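You operate a simulated robot arm through the tools that you are given. There is no shell and no other tool.

You run a simulated robot arm. Do the job below in one go: nothing can be reset, and whatever is moved stays where it is left.

JOB
A strip of rust is left: move the blue stop out to 37 cm and blast the middle band again.
Fine: clamp the stop before you pull out the stop button; shut the air last.

The check looks at the end state, three seconds after you hand in, the way a careful person would. Anything else that was tipped, shoved, dropped, spilled or broken makes it a failure.

ROBOT AND FRAMES
A 7-joint arm with a two-finger parallel gripper, fixed in place. Base frame: the origin is at the foot of the arm, x ahead of it, y to its left, z up; the work surface is at about z = 500. Units: mm, degrees, N and s.
Its first joint turns from -149.0 to 149.0 degrees. Payload 3.5 kg.
The TCP is the grasp point between the finger pads, 23 mm short of the fingertips. In the tool frame z runs along the fingers and y along their closing line. Largest opening 94 mm; finger width 38, thickness 10; the body of the gripper, 54 by 96 mm, starts 39 mm behind the TCP.
Orientation is that of the tool frame in the base frame, as a unit quaternion [w, x, y, z]. With the fingers straight down and closing along the base's y, the tool's x points along the base's -x, its y along +y and its z along -z.

CONTROLS
- The arm moves only by the tool apply_moves. Its argument "increments" is a list of rows, each a list of 3 entries, a list of its own where there are three numbers: the shift along the tool's x, y, z in mm, then the turn, a rotation vector about the tool's x, y, z in degrees, then the closure in counts, from 0 (fully open) to 255 (shut). In form: [[[x, y, z], [wx, wy, wz], jaw], ...]. A call has 1 to 20 rows; each row is the pose to reach, as a shift and turn from the pose commanded when the call began, along the tool's axes at that moment. Each row takes 0.2 s and may step no farther than 50 mm and 8.6 degrees from the row before; otherwise, or with a gripper value out of range, the whole call is refused. A pose out of reach is approached as far as the arm can. The call stops where the force on the tool passes 40 N (or 10 N more than at its start, if that is more) or the arm is blocked; 0.2 s more then pass. Each finger travels about 153 mm/s and halts on what it meets, pressing with about 36 N; the grip force reading is that of the motor and also rises with nothing between the fingers. The clock runs only during rows and for 0.2 s after the last one: add rows that repeat a pose to give the fingers time. The reply holds the time, the measured pose of the TCP, the force on the tool along the base axes, the opening and the grip force, in the units named above and with some noise, with the torque about the TCP (base axes, N m) and any sound that the robot's microphone picked up, and new pictures: "views" is both (left out), scene, wrist or none.
- Cameras (640 x 400 px; columns grow to the right, rows downward): "scene" is fixed at [41.3, -643.8, 1627.1]; the picture's right is [0.91, -0.42, 0.00], its down [-0.18, -0.39, -0.90] and it looks along [0.38, 0.82, -0.43] (base axes); focal length 333 px, centre (320, 200). "wrist" rides on the gripper at [86, 16, -74] in the tool frame; the picture's right is [-0.18, 0.98, 0.00], its down [-0.58, -0.11, -0.81] and it looks along [-0.79, -0.15, 0.59] (tool axes); focal length 243 px, centre (320, 200). There is no depth. A picture from a camera that has moved, and an enlarged one, comes with that camera's place and axes in the base frame and with its lens. The place of the scene camera against the robot may be out by one fixed shift of up to 12 mm in any direction.
- zoom(camera, box): a new picture of the part [left, top, right, bottom] of that camera's present view, enlarged. No time passes.
- close_job(): hands the job in; it is judged then, once.

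Nothing tells you positions but the pictures and the camera data. Unless the task says otherwise, let go and move clear before handing in.

The tools are called after ">>>" as a command line: name --argument value ..., lists and objects as JSON in quotes. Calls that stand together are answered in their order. apply_moves: Moves the arm, as the interface text tells. Its arguments: {"type":"object","properties":{"increments":{"type":"array"},"views":{"type":"string","enum":["both","scene","wrist","none"]}},"required":["increments"]} The other tools are called the same way: zoom (camera, box) takes an enlarged picture of a part of a camera's view; close_job () hands the job in.

At the start:

```text
time: 0.0
tcp_pos: [705.6, 840.4, 1260.8]
tool_rot: [0.0, 0.0, 1.0, 0.0]
contact_force: [-0.3, -0.4, 0.5]
moment: [0.05, -0.03, 0.02]
opening: 94.0
gripper_force: 0.0
```

scene: 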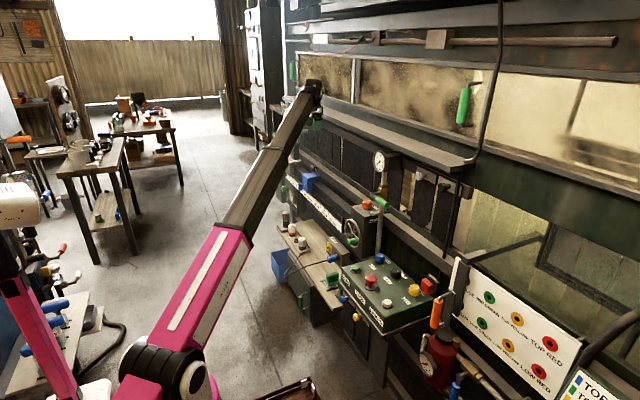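
wrist: 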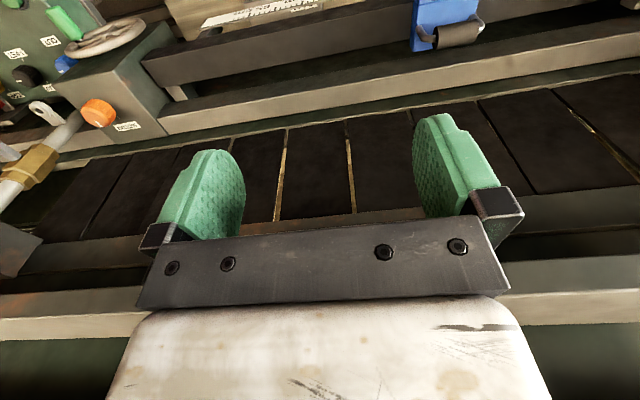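

I see a blast-cabinet machine with a control panel, a ruler rail with a blue stop, valves and signs; I need to read the details before I move. I'll zoom in on the parts first.

>>> zoom --camera "scene" --box '[270, 140, 400, 221]'

>>> zoom --camera "scene" --box '[320, 230, 460, 318]'

>>> zoom --camera "scene" --box '[440, 260, 640, 400]'

>>> zoom --camera "wrist" --box '[0, 0, 240, 150]'

>>> zoom --camera "scene" --box '[260, 190, 400, 278]'

>>> zoom --camera "wrist" --box '[160, 0, 560, 130]'

```text
4.92 times, centred on (335, 180) of scene
camera zoom: at [41.3, -643.8, 1627.1], right [0.91, -0.42, 0.0], down [-0.18, -0.39, -0.9], along [0.38, 0.82, -0.43], focal length 1638 px, centre (246, 296)
```

zoom: 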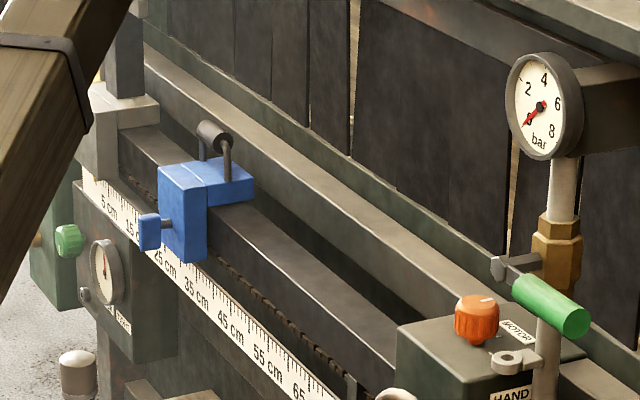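

```text
4.55 times, centred on (390, 274) of scene
camera zoom: at [41.3, -643.8, 1627.1], right [0.91, -0.42, 0.0], down [-0.18, -0.39, -0.9], along [0.38, 0.82, -0.43], focal length 1513 px, centre (2, -136)
```

zoom: 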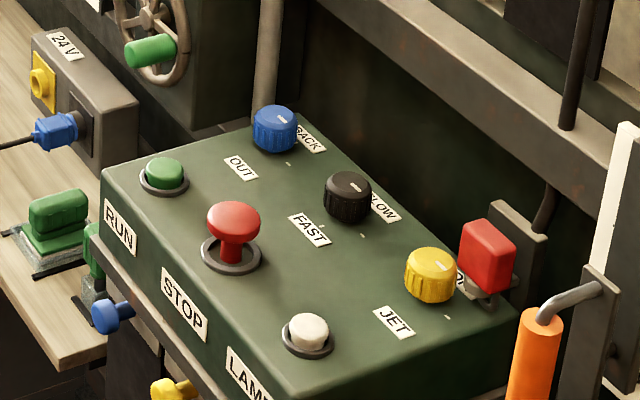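

```text
2.86 times, centred on (540, 330) of scene
camera zoom: at [41.3, -643.8, 1627.1], right [0.91, -0.42, 0.0], down [-0.18, -0.39, -0.9], along [0.38, 0.82, -0.43], focal length 951 px, centre (-309, -171)
```

zoom: 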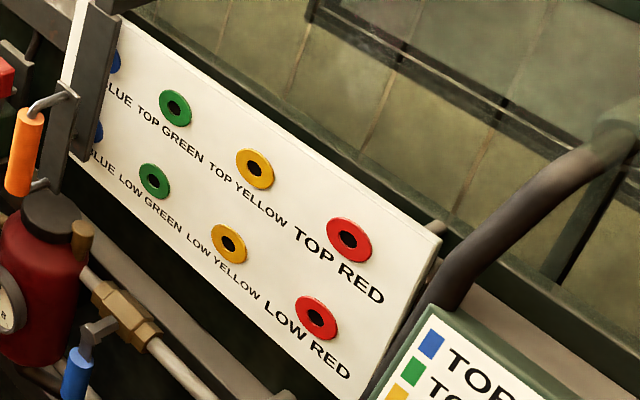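

```text
2.67 times, centred on (120, 75) of wrist
camera zoom: at [619.3, 856.4, 1334.9], right [0.18, 0.98, 0.0], down [0.58, -0.11, 0.81], along [0.79, -0.15, -0.59], focal length 647 px, centre (853, 533)
```

zoom: 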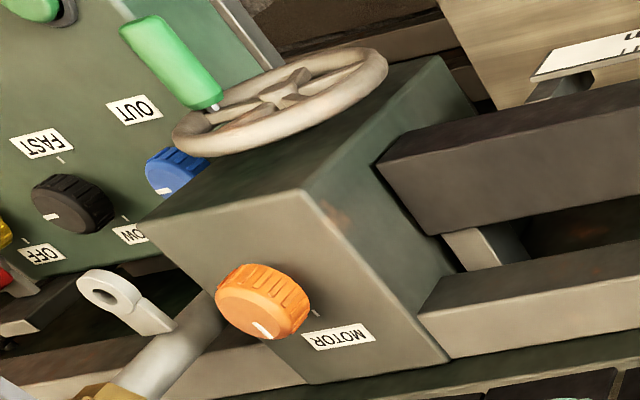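

```text
4.55 times, centred on (330, 234) of scene
camera zoom: at [41.3, -643.8, 1627.1], right [0.91, -0.42, 0.0], down [-0.18, -0.39, -0.9], along [0.38, 0.82, -0.43], focal length 1513 px, centre (274, 46)
```

zoom: 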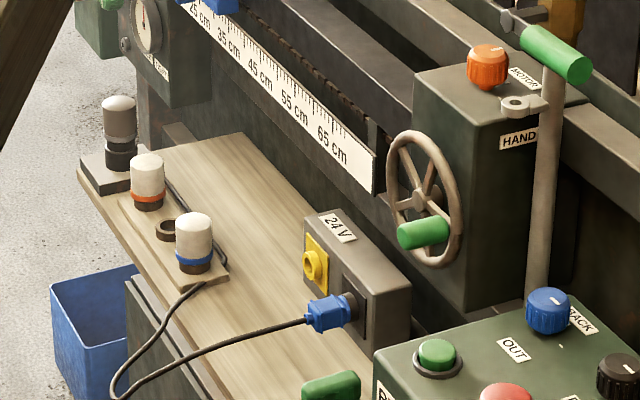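

```text
1.60 times, centred on (360, 65) of wrist
camera zoom: at [619.3, 856.4, 1334.9], right [0.18, 0.98, 0.0], down [0.58, -0.11, 0.81], along [0.79, -0.15, -0.59], focal length 388 px, centre (256, 416)
```

zoom: 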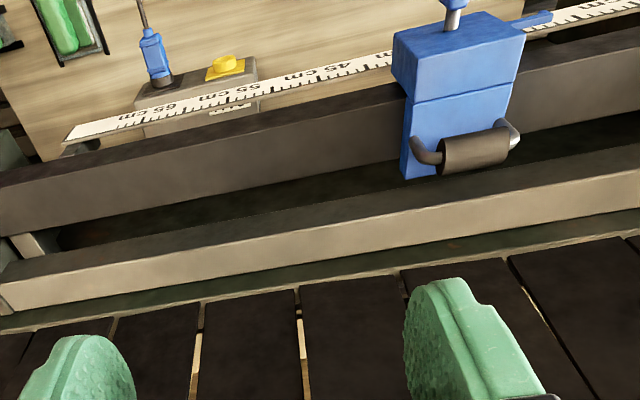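

The control panel (RUN, STOP, LAMP, OUT/BACK, FAST/SLOW, JET/OFF), a MOTOR/HAND selector with handwheel, a ruled rail with the blue stop, and signs at the right are visible. Next I'll zoom on every remaining region to understand the machine before any motion.

>>> zoom --camera "scene" --box '[540, 330, 640, 400]'

>>> zoom --camera "scene" --box '[400, 270, 520, 400]'

>>> zoom --camera "scene" --box '[270, 40, 460, 160]'

>>> zoom --camera "scene" --box '[440, 20, 640, 146]'

>>> zoom --camera "scene" --box '[280, 260, 420, 400]'

>>> zoom --camera "scene" --box '[0, 60, 200, 200]'

>>> zoom --camera "scene" --box '[0, 220, 160, 400]'

>>> zoom --camera "scene" --box '[200, 340, 360, 400]'

>>> zoom --camera "wrist" --box '[0, 80, 180, 220]'

>>> zoom --camera "wrist" --box '[400, 0, 640, 120]'

```text
5.71 times, centred on (590, 365) of scene
camera zoom: at [41.3, -643.8, 1627.1], right [0.91, -0.42, 0.0], down [-0.18, -0.39, -0.9], along [0.38, 0.82, -0.43], focal length 1902 px, centre (-1223, -743)
```

zoom: 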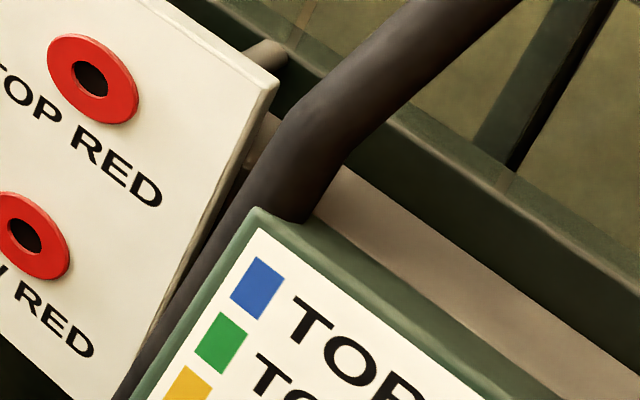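

```text
3.08 times, centred on (460, 335) of scene
camera zoom: at [41.3, -643.8, 1627.1], right [0.91, -0.42, 0.0], down [-0.18, -0.39, -0.9], along [0.38, 0.82, -0.43], focal length 1024 px, centre (-111, -215)
```

zoom: 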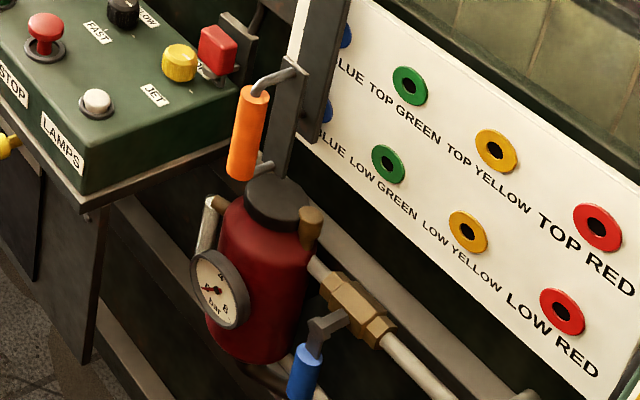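

```text
3.33 times, centred on (365, 100) of scene
camera zoom: at [41.3, -643.8, 1627.1], right [0.91, -0.42, 0.0], down [-0.18, -0.39, -0.9], along [0.38, 0.82, -0.43], focal length 1109 px, centre (170, 533)
```

zoom: 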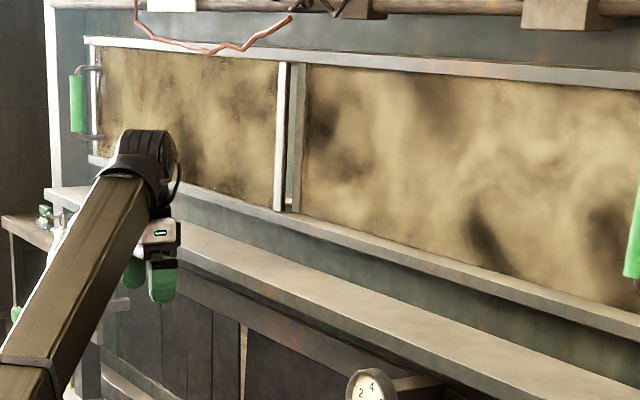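

```text
3.17 times, centred on (540, 83) of scene
camera zoom: at [41.3, -643.8, 1627.1], right [0.91, -0.42, 0.0], down [-0.18, -0.39, -0.9], along [0.38, 0.82, -0.43], focal length 1056 px, centre (-378, 571)
```

zoom: 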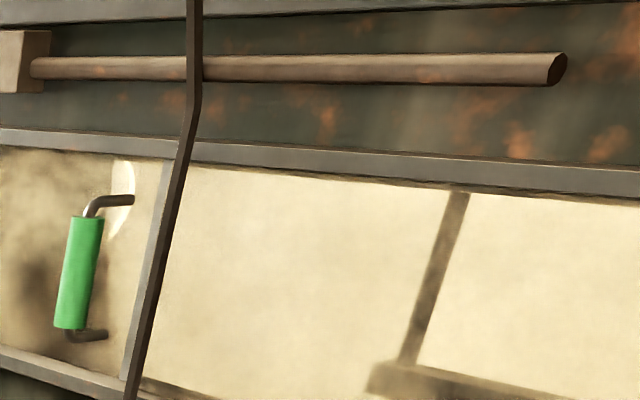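

```text
2.86 times, centred on (350, 330) of scene
camera zoom: at [41.3, -643.8, 1627.1], right [0.91, -0.42, 0.0], down [-0.18, -0.39, -0.9], along [0.38, 0.82, -0.43], focal length 951 px, centre (234, -171)
```

zoom: 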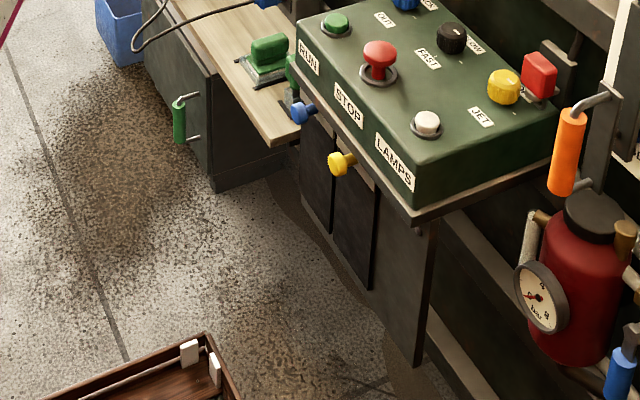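

```text
2.86 times, centred on (100, 130) of scene
camera zoom: at [41.3, -643.8, 1627.1], right [0.91, -0.42, 0.0], down [-0.18, -0.39, -0.9], along [0.38, 0.82, -0.43], focal length 951 px, centre (949, 400)
```

zoom: 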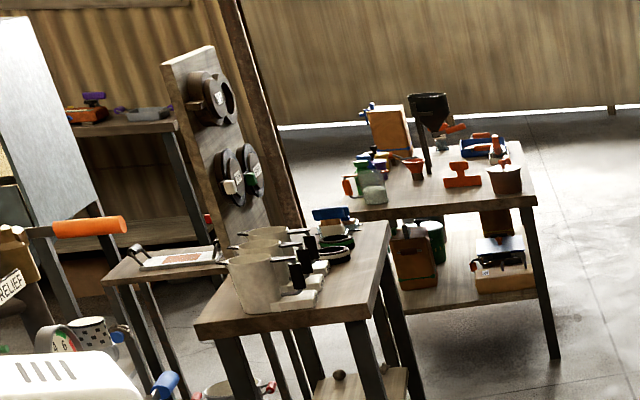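

```text
2.22 times, centred on (80, 310) of scene
camera zoom: at [41.3, -643.8, 1627.1], right [0.91, -0.42, 0.0], down [-0.18, -0.39, -0.9], along [0.38, 0.82, -0.43], focal length 740 px, centre (853, -44)
```

zoom: 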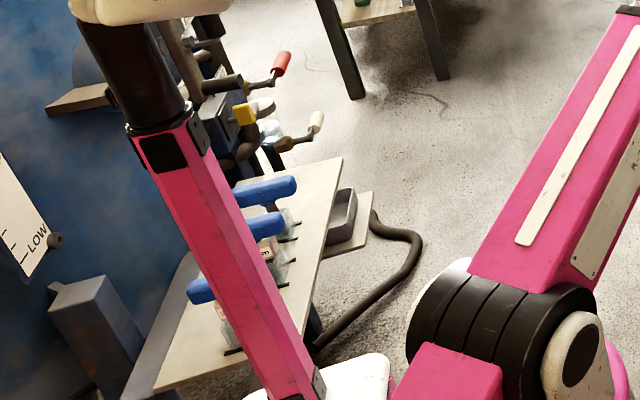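

```text
4.00 times, centred on (280, 370) of scene
camera zoom: at [41.3, -643.8, 1627.1], right [0.91, -0.42, 0.0], down [-0.18, -0.39, -0.9], along [0.38, 0.82, -0.43], focal length 1331 px, centre (480, -480)
```

zoom: 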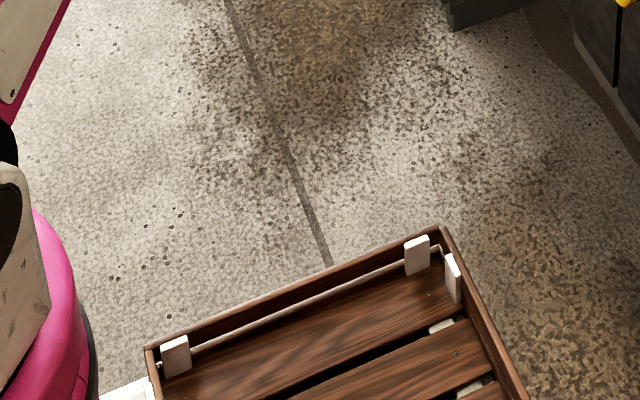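

```text
2.86 times, centred on (90, 150) of wrist
camera zoom: at [619.3, 856.4, 1334.9], right [0.18, 0.98, 0.0], down [0.58, -0.11, 0.81], along [0.79, -0.15, -0.59], focal length 693 px, centre (977, 343)
```

zoom: 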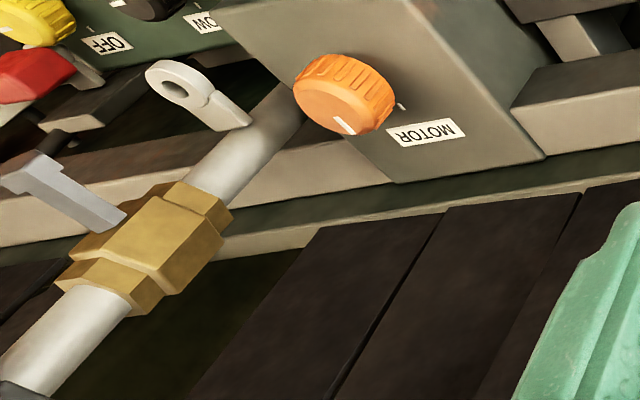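

```text
2.67 times, centred on (520, 60) of wrist
camera zoom: at [619.3, 856.4, 1334.9], right [0.18, 0.98, 0.0], down [0.58, -0.11, 0.81], along [0.79, -0.15, -0.59], focal length 647 px, centre (-213, 573)
```

zoom: 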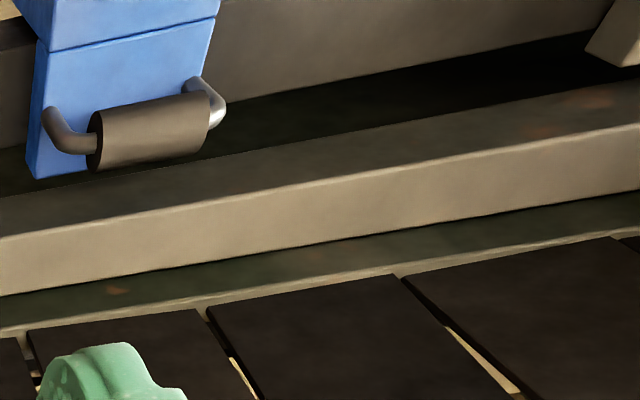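

The orange MOTOR knob works out at about (783, 465, 985), the panel at about (763, 200, 810) and the stop's handle at about (773, 1004, 978), all along the machine in front at x ≈ 760–850. The sign at the far right is cut off, so I'll carry the camera in clear air towards −y and look at it.

>>> apply_moves --increments '[[[12, -45, 0], [0, 0, 0], 0], [[24, -90, 0], [0, 0, 0], 0], [[36, -135, 0], [0, 0, 0], 0], [[48, -180, 0], [0, 0, 0], 0], [[60, -225, 0], [0, 0, 0], 0], [[72, -270, 0], [0, 0, 0], 0], [[84, -315, 0], [0, 0, 0], 0], [[96, -360, 0], [0, 0, 0], 0], [[108, -405, 0], [0, 0, 0], 0], [[120, -450, 0], [0, 0, 0], 0], [[132, -495, 0], [0, 0, 0], 0], [[145, -540, 0], [0, 0, 0], 0]]' --views "both"

```text
time: 2.6
tcp_pos: [605.2, 323.1, 1187.6]
tool_rot: [0.049, -0.001, 0.999, 0.024]
contact_force: [0.4, -0.6, 0.8]
moment: [0.02, 0.01, 0.01]
opening: 94.3
gripper_force: 0.0
out of reach, approached as far as the arm can: row 3, 4, 5, 6, 7, 8, 9, 10, 11, 12
camera wrist: at [511.7, 335.1, 1254.4], right [0.18, 0.98, 0.06], down [0.5, -0.15, 0.85], along [0.85, -0.12, -0.52], focal length 243 px, centre (320, 200)
```

scene: 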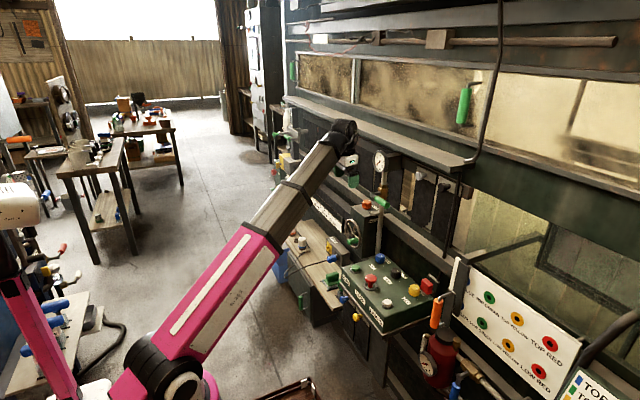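
wrist: 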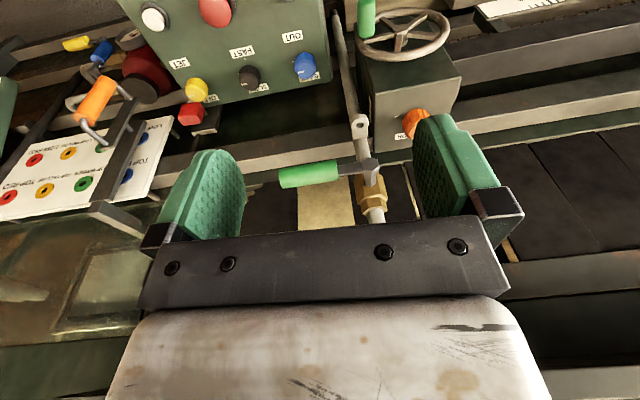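

The gripper stopped short at about (605, 323, 1188), tilted a little, because high and close-in is out of reach. I'll make a no-shift row to see which commanded pose the controller now holds.

>>> apply_moves --increments '[[[0, 0, 0], [0, 0, 0], 0]]' --views "none"

>>> zoom --camera "wrist" --box '[0, 0, 220, 200]'

>>> zoom --camera "wrist" --box '[260, 0, 480, 140]'

>>> zoom --camera "wrist" --box '[0, 200, 200, 400]'

```text
time: 3.0
tcp_pos: [606.2, 322.2, 1188.2]
tool_rot: [0.048, 0.0, 0.999, 0.024]
contact_force: [0.1, -0.4, -0.1]
moment: [-0.01, -0.01, 0.02]
opening: 93.9
gripper_force: 0.2
```

```text
2.00 times, centred on (110, 100) of wrist
camera zoom: at [512.0, 335.1, 1254.7], right [0.18, 0.98, 0.06], down [0.5, -0.15, 0.85], along [0.85, -0.12, -0.52], focal length 485 px, centre (740, 400)
```

zoom: 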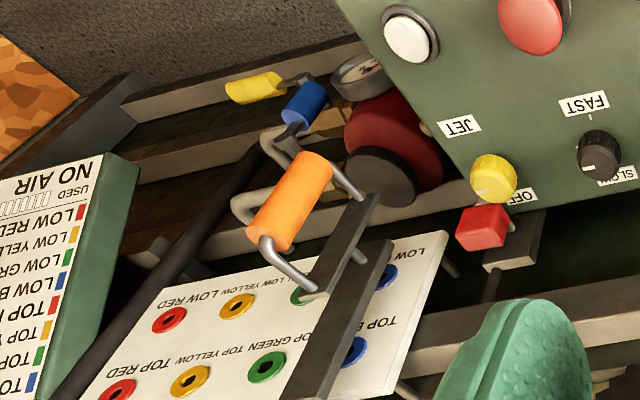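

```text
2.86 times, centred on (370, 70) of wrist
camera zoom: at [512.0, 335.1, 1254.7], right [0.18, 0.98, 0.06], down [0.5, -0.15, 0.85], along [0.85, -0.12, -0.52], focal length 693 px, centre (177, 571)
```

zoom: 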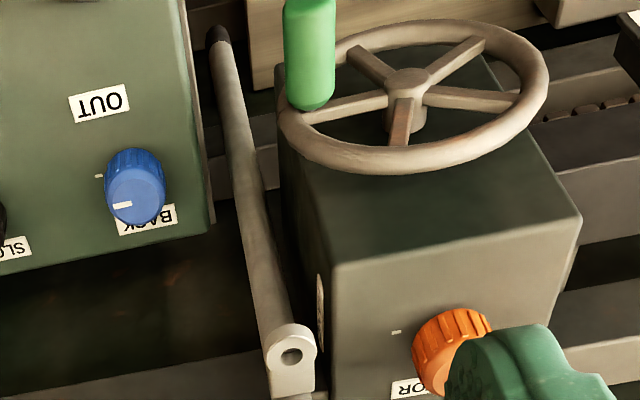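

```text
2.00 times, centred on (100, 300) of wrist
camera zoom: at [512.0, 335.1, 1254.7], right [0.18, 0.98, 0.06], down [0.5, -0.15, 0.85], along [0.85, -0.12, -0.52], focal length 485 px, centre (760, 0)
```

zoom: 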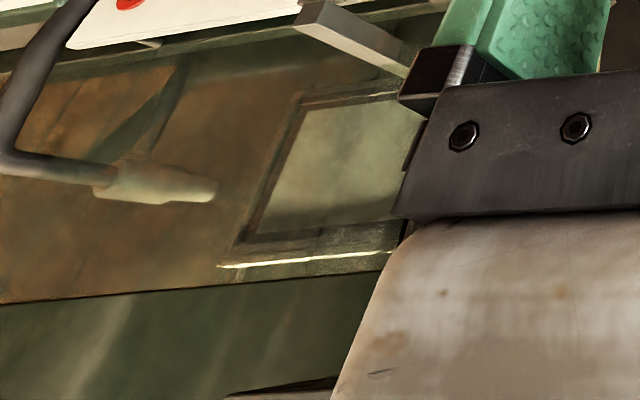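

The reached pose has become the new reference, and the board ahead carries TOP/LOW colour sockets with an orange-handled slider, plus a list sign reading "USED / NO AIR". Next I'll square the tool up again, then follow an arc of about 720 mm radius towards −y to see that end.

>>> apply_moves --increments '[[[-22, 0, 1], [1.4, 2.75, 0], 0], [[-44, 0, 2], [2.75, 5.5, 0], 0], [[-44, 0, 2], [2.75, 5.5, 0], 0]]' --views "none"

```text
time: 3.8
tcp_pos: [649.4, 328.4, 1165.4]
tool_rot: [0.025, -0.001, 1.0, 0.011]
contact_force: [-0.2, 0.7, -0.7]
moment: [0.01, 0.01, 0.02]
opening: 93.9
gripper_force: 0.0
out of reach, approached as far as the arm can: row 1, 2, 3
```

Height is limited nearer in (about 1165 at this radius), so I'll come down to z ≈ 1120 and square the tool there.

>>> apply_moves --increments '[[[-9, 0, 22], [0.65, 1.45, 0], 0], [[-18, 0, 44], [1.3, 2.9, 0], 0], [[-18, 0, 44], [1.3, 2.9, 0], 0]]' --views "none"

```text
time: 4.6
tcp_pos: [670.3, 328.9, 1121.4]
tool_rot: [0.0, 0.0, 1.0, 0.0]
contact_force: [-0.2, -0.6, -0.4]
moment: [-0.01, -0.01, -0.03]
opening: 94.0
gripper_force: 0.1
```

The tool is square again at (670, 329, 1121) and the space ahead is clear. I'll sweep along the arc to about y = −300 to view the sign and board.

>>> apply_moves --increments '[[[0, -44, 0], [0, 0, 0], 0], [[-15, -89, 0], [0, 0, 0], 0], [[-25, -134, 0], [0, 0, 0], 0], [[-34, -179, 0], [0, 0, 0], 0], [[-42, -224, 0], [0, 0, 0], 0], [[-47, -269, 0], [0, 0, 0], 0], [[-50, -314, 0], [0, 0, 0], 0], [[-49, -359, 0], [0, 0, 0], 0], [[-46, -404, 0], [0, 0, 0], 0], [[-40, -449, 0], [0, 0, 0], 0], [[-31, -494, 0], [0, 0, 0], 0], [[-19, -539, 0], [0, 0, 0], 0], [[-3, -584, 0], [0, 0, 0], 0], [[15, -629, 0], [0, 0, 0], 0]]' --views "both"

```text
time: 5.3
tcp_pos: [690.1, 216.6, 1120.0]
tool_rot: [0.005, 0.009, 1.0, 0.003]
contact_force: [-0.2, 11.9, -3.8]
moment: [-1.2, -0.35, -1.21]
opening: 94.2
gripper_force: 0.0
stopped in row 3: the force on the tool passed its limit at 65 N (the readings are from after the stop); the commanded pose is now the measured one
camera wrist: at [603.9, 234.0, 1195.4], right [0.2, 0.98, 0.01], down [0.57, -0.13, 0.81], along [0.79, -0.16, -0.59], focal length 243 px, centre (320, 200)
```

scene: 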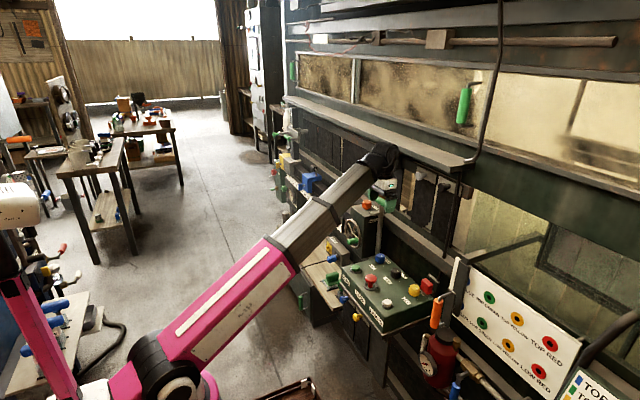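
wrist: 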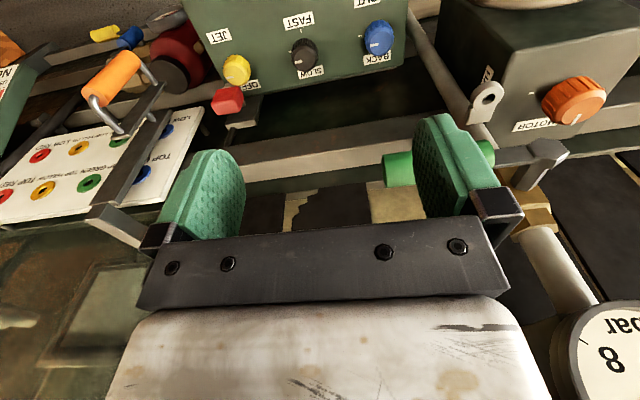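

I bumped the green valve lever with the +y finger (force limit stop). I'll zoom in to see whether the lever has shifted before backing away.

>>> zoom --camera "scene" --box '[340, 140, 460, 230]'

>>> zoom --camera "wrist" --box '[360, 90, 600, 250]'

```text
4.44 times, centred on (400, 185) of scene
camera zoom: at [41.3, -643.8, 1627.1], right [0.91, -0.42, 0.0], down [-0.18, -0.39, -0.9], along [0.38, 0.82, -0.43], focal length 1479 px, centre (-36, 267)
```

zoom: 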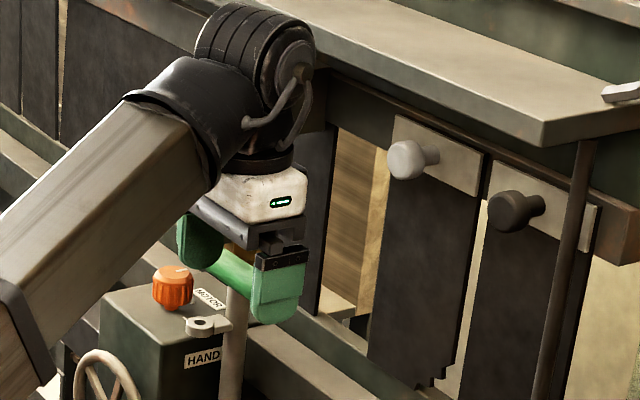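

```text
2.50 times, centred on (480, 170) of wrist
camera zoom: at [603.9, 234.0, 1195.4], right [0.2, 0.98, 0.01], down [0.57, -0.13, 0.81], along [0.79, -0.16, -0.59], focal length 606 px, centre (-80, 275)
```

zoom: 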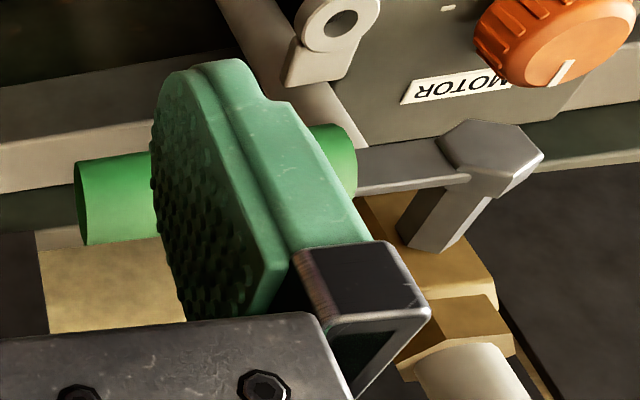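

The moment reading puts the contact about 100 mm behind and above the TCP. So it was my own wrist camera meeting the forearm, and the green lever (about (748, 264–365, 1071)) wasn't touched. I'll back off and yaw the tool so the camera sits clear of the forearm, then carry on.

>>> apply_moves --increments '[[[5, 25, 0], [0, 0, 0], 0], [[10, 50, 0], [0, 0, 0], 0], [[10, 50, 0], [0, 0, 8.5], 0], [[10, 50, 0], [0, 0, 17], 0], [[10, 50, 0], [0, 0, 25.5], 0], [[10, 50, 0], [0, 0, 34], 0], [[10, 50, 0], [0, 0, 42.5], 0], [[10, 50, 0], [0, 0, 51], 0], [[10, 50, 0], [0, 0, 51], 0]]' --views "wrist"

```text
time: 7.3
tcp_pos: [681.4, 265.4, 1120.9]
tool_rot: [0.001, 0.439, 0.898, 0.004]
contact_force: [0.6, -0.6, 0.7]
moment: [0.01, -0.02, 0.0]
opening: 94.0
gripper_force: 0.1
camera wrist: at [640.7, 344.3, 1196.2], right [0.89, 0.46, 0.01], down [0.27, -0.53, 0.81], along [0.37, -0.71, -0.59], focal length 243 px, centre (320, 200)
```

wrist: 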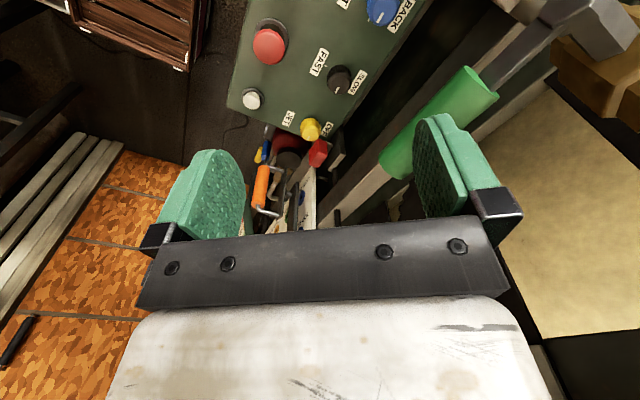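

The yaw worked and the tool is clear. I'll rise slightly and continue along the arc to about (716, −50, 1135) to look towards the sign and board.

>>> apply_moves --increments '[[[-41, -20.6, -8], [0, 0, 0], 0], [[-82.6, -40.4, -14], [0, 0, 0], 0], [[-121.7, -63.3, -14], [0, 0, 0], 0], [[-159.6, -87.8, -14], [0, 0, 0], 0], [[-197.5, -112.4, -14], [0, 0, 0], 0], [[-234.3, -138.5, -14], [0, 0, 0], 0], [[-269.7, -166.1, -14], [0, 0, 0], 0]]' --views "both"

```text
time: 8.9
tcp_pos: [718.6, -48.5, 1130.1]
tool_rot: [0.008, 0.439, 0.899, 0.006]
contact_force: [0.1, -0.2, -0.4]
moment: [-0.03, 0.01, 0.01]
opening: 94.1
gripper_force: 0.0
out of reach, approached as far as the arm can: row 3, 4, 5, 6, 7
camera wrist: at [676.5, 29.3, 1204.3], right [0.89, 0.46, 0.02], down [0.26, -0.53, 0.81], along [0.38, -0.71, -0.59], focal length 243 px, centre (320, 200)
```

scene: 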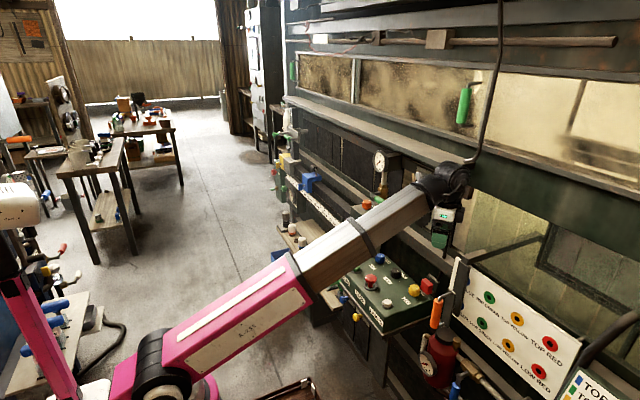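
wrist: 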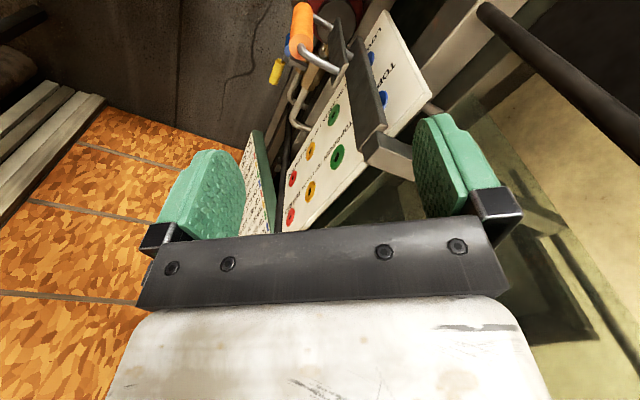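

I can now see the board and the sign beyond at an angle. I'll zoom in to read them.

>>> zoom --camera "wrist" --box '[230, 120, 310, 240]'

>>> zoom --camera "wrist" --box '[250, 0, 450, 240]'

>>> zoom --camera "scene" --box '[260, 130, 420, 240]'

>>> zoom --camera "scene" --box '[420, 180, 640, 320]'

```text
3.33 times, centred on (270, 180) of wrist
camera zoom: at [676.5, 29.3, 1204.3], right [0.89, 0.46, 0.02], down [0.26, -0.53, 0.81], along [0.38, -0.71, -0.59], focal length 809 px, centre (487, 267)
```

zoom: 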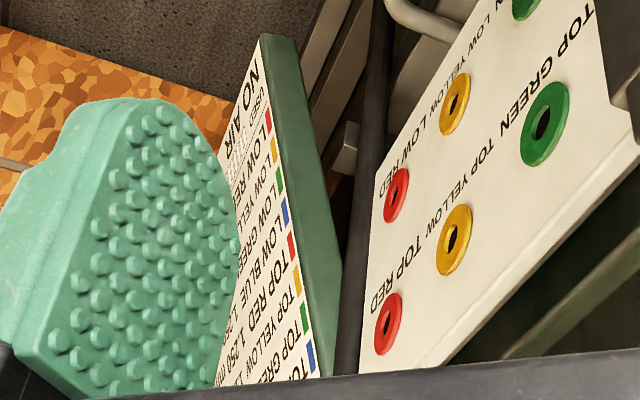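

```text
1.67 times, centred on (350, 120) of wrist
camera zoom: at [676.5, 29.3, 1204.3], right [0.89, 0.46, 0.02], down [0.26, -0.53, 0.81], along [0.38, -0.71, -0.59], focal length 404 px, centre (270, 333)
```

zoom: 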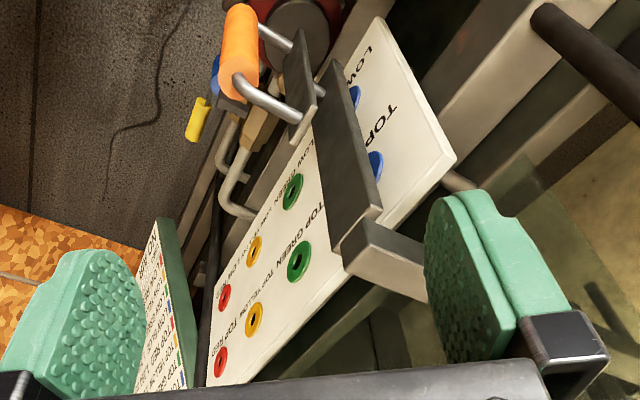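

```text
3.64 times, centred on (340, 185) of scene
camera zoom: at [41.3, -643.8, 1627.1], right [0.91, -0.42, 0.0], down [-0.18, -0.39, -0.9], along [0.38, 0.82, -0.43], focal length 1210 px, centre (247, 254)
```

zoom: 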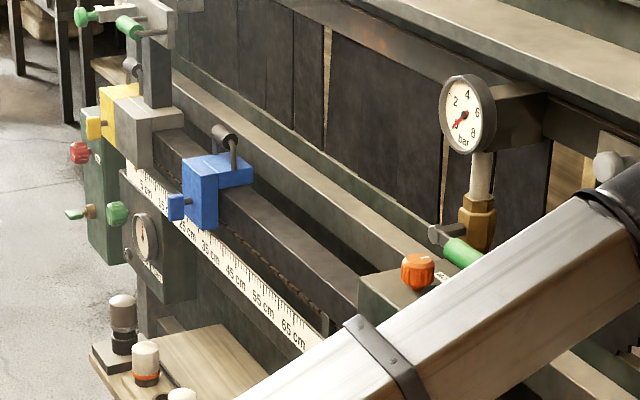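

```text
2.86 times, centred on (530, 250) of scene
camera zoom: at [41.3, -643.8, 1627.1], right [0.91, -0.42, 0.0], down [-0.18, -0.39, -0.9], along [0.38, 0.82, -0.43], focal length 951 px, centre (-280, 57)
```

zoom: 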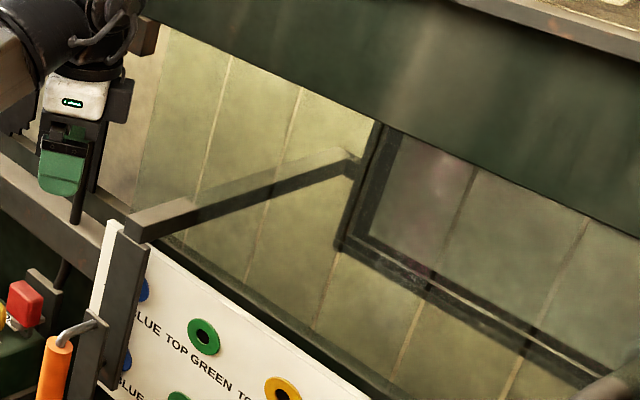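

The sign is a table (LOW RED … TOP YELLOW … with lengths) and the board slide carries an arm into the chamber. Before deciding, I'll enlarge the left end of the rail and the items around it, now that the arm no longer hides them.

>>> zoom --camera "scene" --box '[260, 120, 330, 180]'

>>> zoom --camera "scene" --box '[265, 165, 335, 225]'

>>> zoom --camera "scene" --box '[270, 205, 360, 275]'

>>> zoom --camera "scene" --box '[280, 270, 380, 350]'

>>> zoom --camera "scene" --box '[340, 130, 440, 210]'

>>> zoom --camera "scene" --box '[230, 0, 330, 130]'

>>> zoom --camera "scene" --box '[280, 30, 480, 130]'

```text
6.67 times, centred on (295, 150) of scene
camera zoom: at [41.3, -643.8, 1627.1], right [0.91, -0.42, 0.0], down [-0.18, -0.39, -0.9], along [0.38, 0.82, -0.43], focal length 2219 px, centre (487, 533)
```

zoom: 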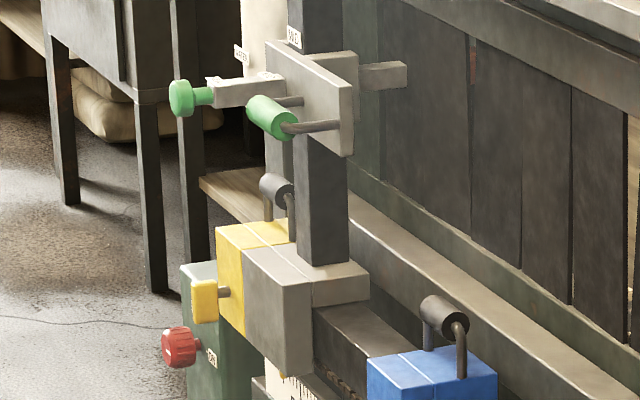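

```text
6.67 times, centred on (300, 195) of scene
camera zoom: at [41.3, -643.8, 1627.1], right [0.91, -0.42, 0.0], down [-0.18, -0.39, -0.9], along [0.38, 0.82, -0.43], focal length 2219 px, centre (453, 233)
```

zoom: 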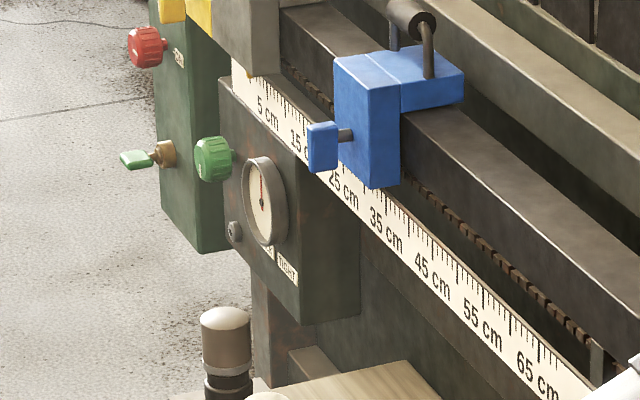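

```text
5.71 times, centred on (315, 240) of scene
camera zoom: at [41.3, -643.8, 1627.1], right [0.91, -0.42, 0.0], down [-0.18, -0.39, -0.9], along [0.38, 0.82, -0.43], focal length 1902 px, centre (349, -29)
```

zoom: 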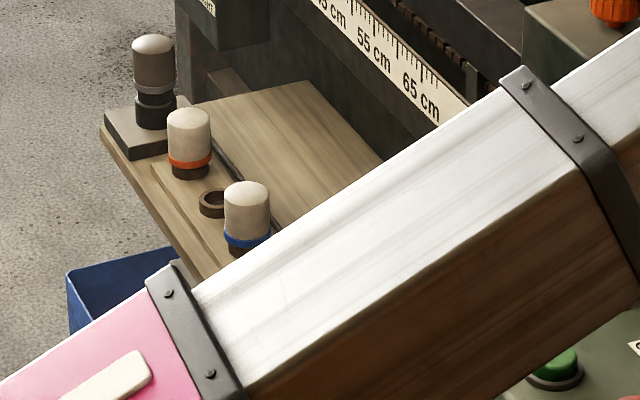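

```text
5.00 times, centred on (330, 310) of scene
camera zoom: at [41.3, -643.8, 1627.1], right [0.91, -0.42, 0.0], down [-0.18, -0.39, -0.9], along [0.38, 0.82, -0.43], focal length 1664 px, centre (270, -350)
```

zoom: 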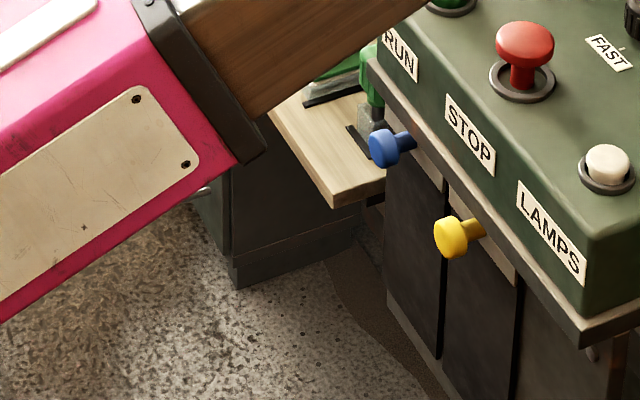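

```text
5.00 times, centred on (390, 170) of scene
camera zoom: at [41.3, -643.8, 1627.1], right [0.91, -0.42, 0.0], down [-0.18, -0.39, -0.9], along [0.38, 0.82, -0.43], focal length 1664 px, centre (-30, 350)
```

zoom: 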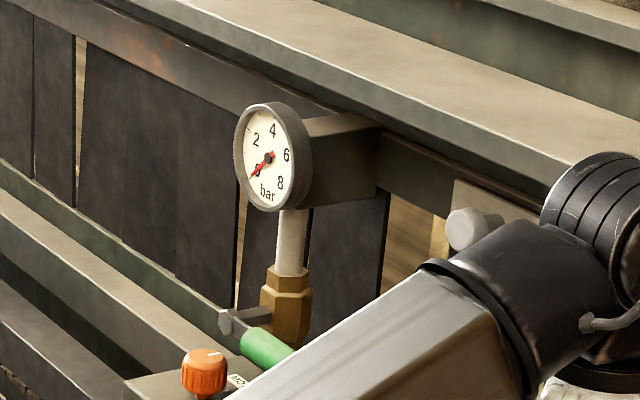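

```text
3.08 times, centred on (280, 65) of scene
camera zoom: at [41.3, -643.8, 1627.1], right [0.91, -0.42, 0.0], down [-0.18, -0.39, -0.9], along [0.38, 0.82, -0.43], focal length 1024 px, centre (443, 615)
```

zoom: 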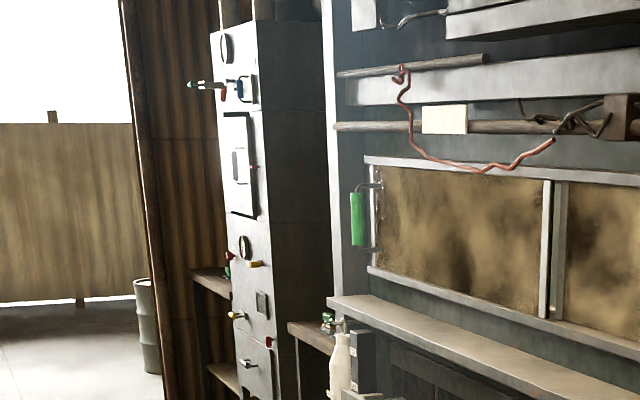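

```text
3.20 times, centred on (380, 80) of scene
camera zoom: at [41.3, -643.8, 1627.1], right [0.91, -0.42, 0.0], down [-0.18, -0.39, -0.9], along [0.38, 0.82, -0.43], focal length 1065 px, centre (128, 584)
```

zoom: 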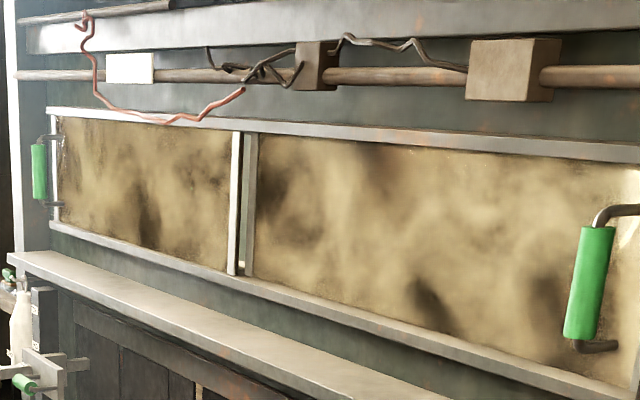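

The layout is clearer: a carriage with a vertical post and green handles stands at the left of the rail by a yellow stop. The slanted table sign lies about (710–784, −405…−600, 745–950). I'll descend in the free space in front of it so the camera can swing past the forearm and read the sign straight on.

>>> apply_moves --increments '[[[-31.9, -33.8, 5], [0, 0, 0], 0], [[-62.7, -69.2, 8], [0, 0, 3], 0], [[-90.2, -107.1, 10], [0, 0, 6], 0], [[-115.8, -147.4, 15], [0, 0, 9], 0], [[-137.9, -187.4, 20], [0, 0, 12], 0], [[-157.1, -227.8, 30], [0, 0, 15], 0], [[-169.4, -257.6, 60], [0, 0, 15], 0], [[-180.5, -284, 95], [0, 0, 15], 0], [[-186.2, -301.1, 135], [0, 0, 15], 0], [[-190.4, -312, 180], [0, 0, 15], 0], [[-195.3, -322.1, 225], [0, 0, 15], 0]]' --views "scene"

```text
time: 11.3
tcp_pos: [586.9, -399.8, 902.2]
tool_rot: [0.002, 0.552, 0.834, 0.004]
contact_force: [0.3, 0.2, 0.3]
moment: [0.01, 0.01, 0.01]
opening: 94.3
gripper_force: 0.1
```

scene: 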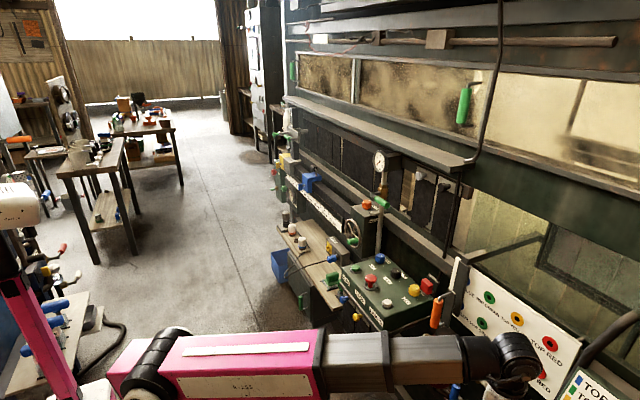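

The forearm is now nearly level, so there is room. I'll swing the tool's yaw back round (−67°) so that the camera looks along +x.

>>> apply_moves --increments '[[[0, 0, 10], [0, 0, -8.4], 0], [[0, 0, 20], [0, 0, -16.8], 0], [[0, 0, 20], [0, 0, -25.2], 0], [[0, 0, 20], [0, 0, -33.6], 0], [[0, 0, 20], [0, 0, -42], 0], [[0, 0, 20], [0, 0, -50.4], 0], [[0, 0, 20], [0, 0, -58.8], 0], [[0, 0, 20], [0, 0, -67], 0]]' --views "wrist"

```text
time: 13.2
tcp_pos: [586.9, -399.9, 882.3]
tool_rot: [0.004, 0.0, 1.0, 0.002]
contact_force: [0.3, -0.5, 0.9]
moment: [0.01, -0.02, 0.02]
opening: 93.9
gripper_force: 0.1
camera wrist: at [499.5, -383.8, 956.6], right [0.18, 0.98, 0.01], down [0.58, -0.11, 0.81], along [0.8, -0.14, -0.59], focal length 243 px, centre (320, 200)
```

wrist: 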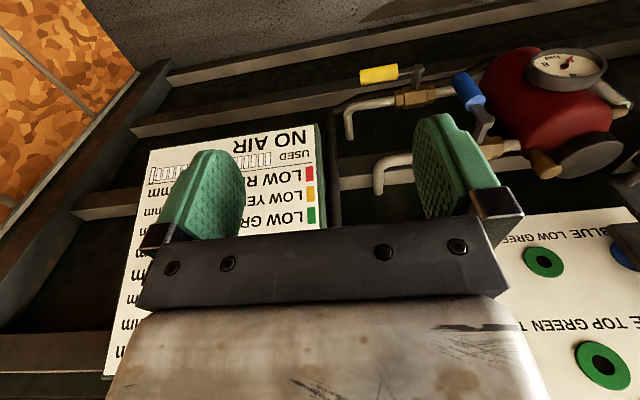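

The camera now faces the sign, but the gripper hides part of it. I'll rise and shift a little further to −y to read it all.

>>> apply_moves --increments '[[[10, -18, -42], [0, 0, 0], 0], [[20, -36, -84], [0, 0, 0], 0], [[31, -53, -126], [0, 0, 0], 0], [[42, -70, -160], [0, 0, 0], 0]]' --views "wrist"

```text
time: 14.2
tcp_pos: [543.6, -471.1, 1042.5]
tool_rot: [0.003, -0.001, 1.0, 0.002]
contact_force: [-0.4, -0.2, -0.4]
moment: [-0.01, 0.03, -0.02]
opening: 93.9
gripper_force: 0.2
camera wrist: at [455.9, -455.6, 1115.9], right [0.18, 0.98, 0.01], down [0.58, -0.11, 0.81], along [0.8, -0.15, -0.59], focal length 243 px, centre (320, 200)
```

wrist: 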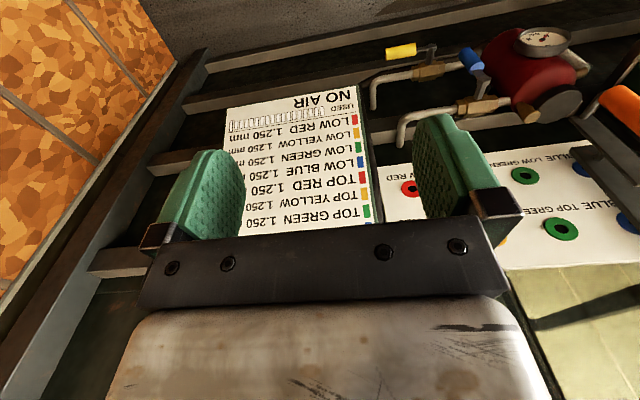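

>>> zoom --camera "wrist" --box '[200, 70, 400, 240]'

>>> zoom --camera "wrist" --box '[360, 10, 640, 180]'

>>> zoom --camera "wrist" --box '[480, 130, 640, 400]'

```text
2.35 times, centred on (300, 155) of wrist
camera zoom: at [455.9, -455.6, 1115.9], right [0.18, 0.98, 0.01], down [0.58, -0.11, 0.81], along [0.8, -0.15, -0.59], focal length 571 px, centre (367, 306)
```

zoom: 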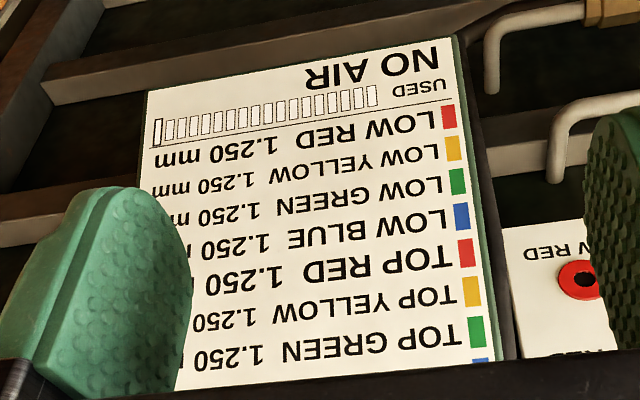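

```text
2.29 times, centred on (500, 95) of wrist
camera zoom: at [455.9, -455.6, 1115.9], right [0.18, 0.98, 0.01], down [0.58, -0.11, 0.81], along [0.8, -0.15, -0.59], focal length 555 px, centre (-91, 440)
```

zoom: 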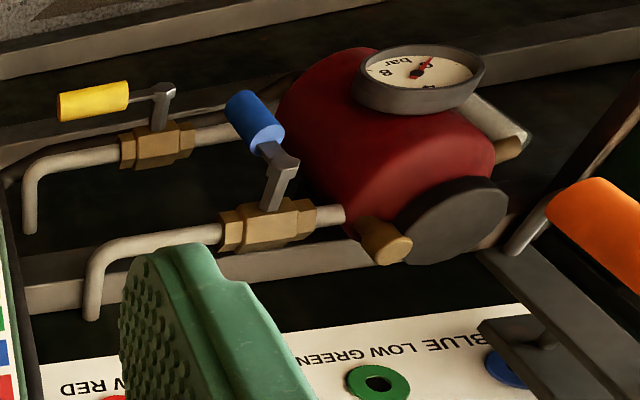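

```text
1.48 times, centred on (560, 265) of wrist
camera zoom: at [455.9, -455.6, 1115.9], right [0.18, 0.98, 0.01], down [0.58, -0.11, 0.81], along [0.8, -0.15, -0.59], focal length 359 px, centre (-36, 104)
```

zoom: 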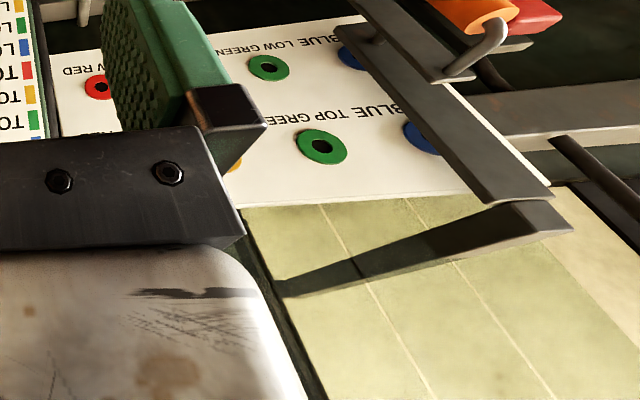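

The sign is a live readout: status "NO AIR", an empty "USED" bar and eight spots all at 1.250 mm, so it reports state rather than giving settings. Next I'll go back round the arc, keeping the camera off the forearm, to inspect the carriage, its post and the stop at the left end.

>>> apply_moves --increments '[[[-19, 31, -8], [0, 0, -4], 0], [[-45, 66, -18], [0, 0, -7.5], 0], [[-69, 103, -28], [0, 0, -11], 0], [[-90, 141, -38], [0, 0, -14.5], 0], [[-109, 180, -48], [0, 0, -18], 0], [[-126, 221, -48], [0, 0, -21.5], 0], [[-140, 262, -48], [0, 0, -25], 0], [[-151, 304, -48], [0, 0, -28.5], 0], [[-160, 347, -48], [0, 0, -32], 0], [[-166, 390, -48], [0, 0, -35.5], 0], [[-170, 434, -48], [0, 0, -39], 0], [[-171, 477, -48], [0, 0, -42.5], 0], [[-169, 521, -48], [0, 0, -46], 0], [[-165, 564, -48], [0, 0, -49.5], 0], [[-158, 607, -48], [0, 0, -53], 0], [[-148, 650, -48], [0, 0, -56.5], 0], [[-136, 692, -48], [0, 0, -60], 0], [[-121, 733, -48], [0, 0, -63.5], 0]]' --views "wrist"

```text
time: 17.9
tcp_pos: [664.6, 262.2, 1095.1]
tool_rot: [0.004, -0.527, 0.85, 0.0]
contact_force: [0.1, 0.8, 0.4]
moment: [-0.05, 0.0, 0.01]
opening: 94.1
gripper_force: 0.0
camera wrist: at [610.8, 191.8, 1167.9], right [-0.8, 0.6, 0.0], down [0.35, 0.47, 0.81], along [0.49, 0.65, -0.58], focal length 243 px, centre (320, 200)
```

wrist: 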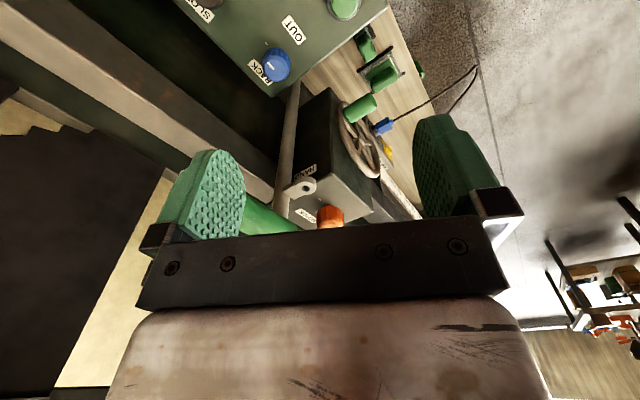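

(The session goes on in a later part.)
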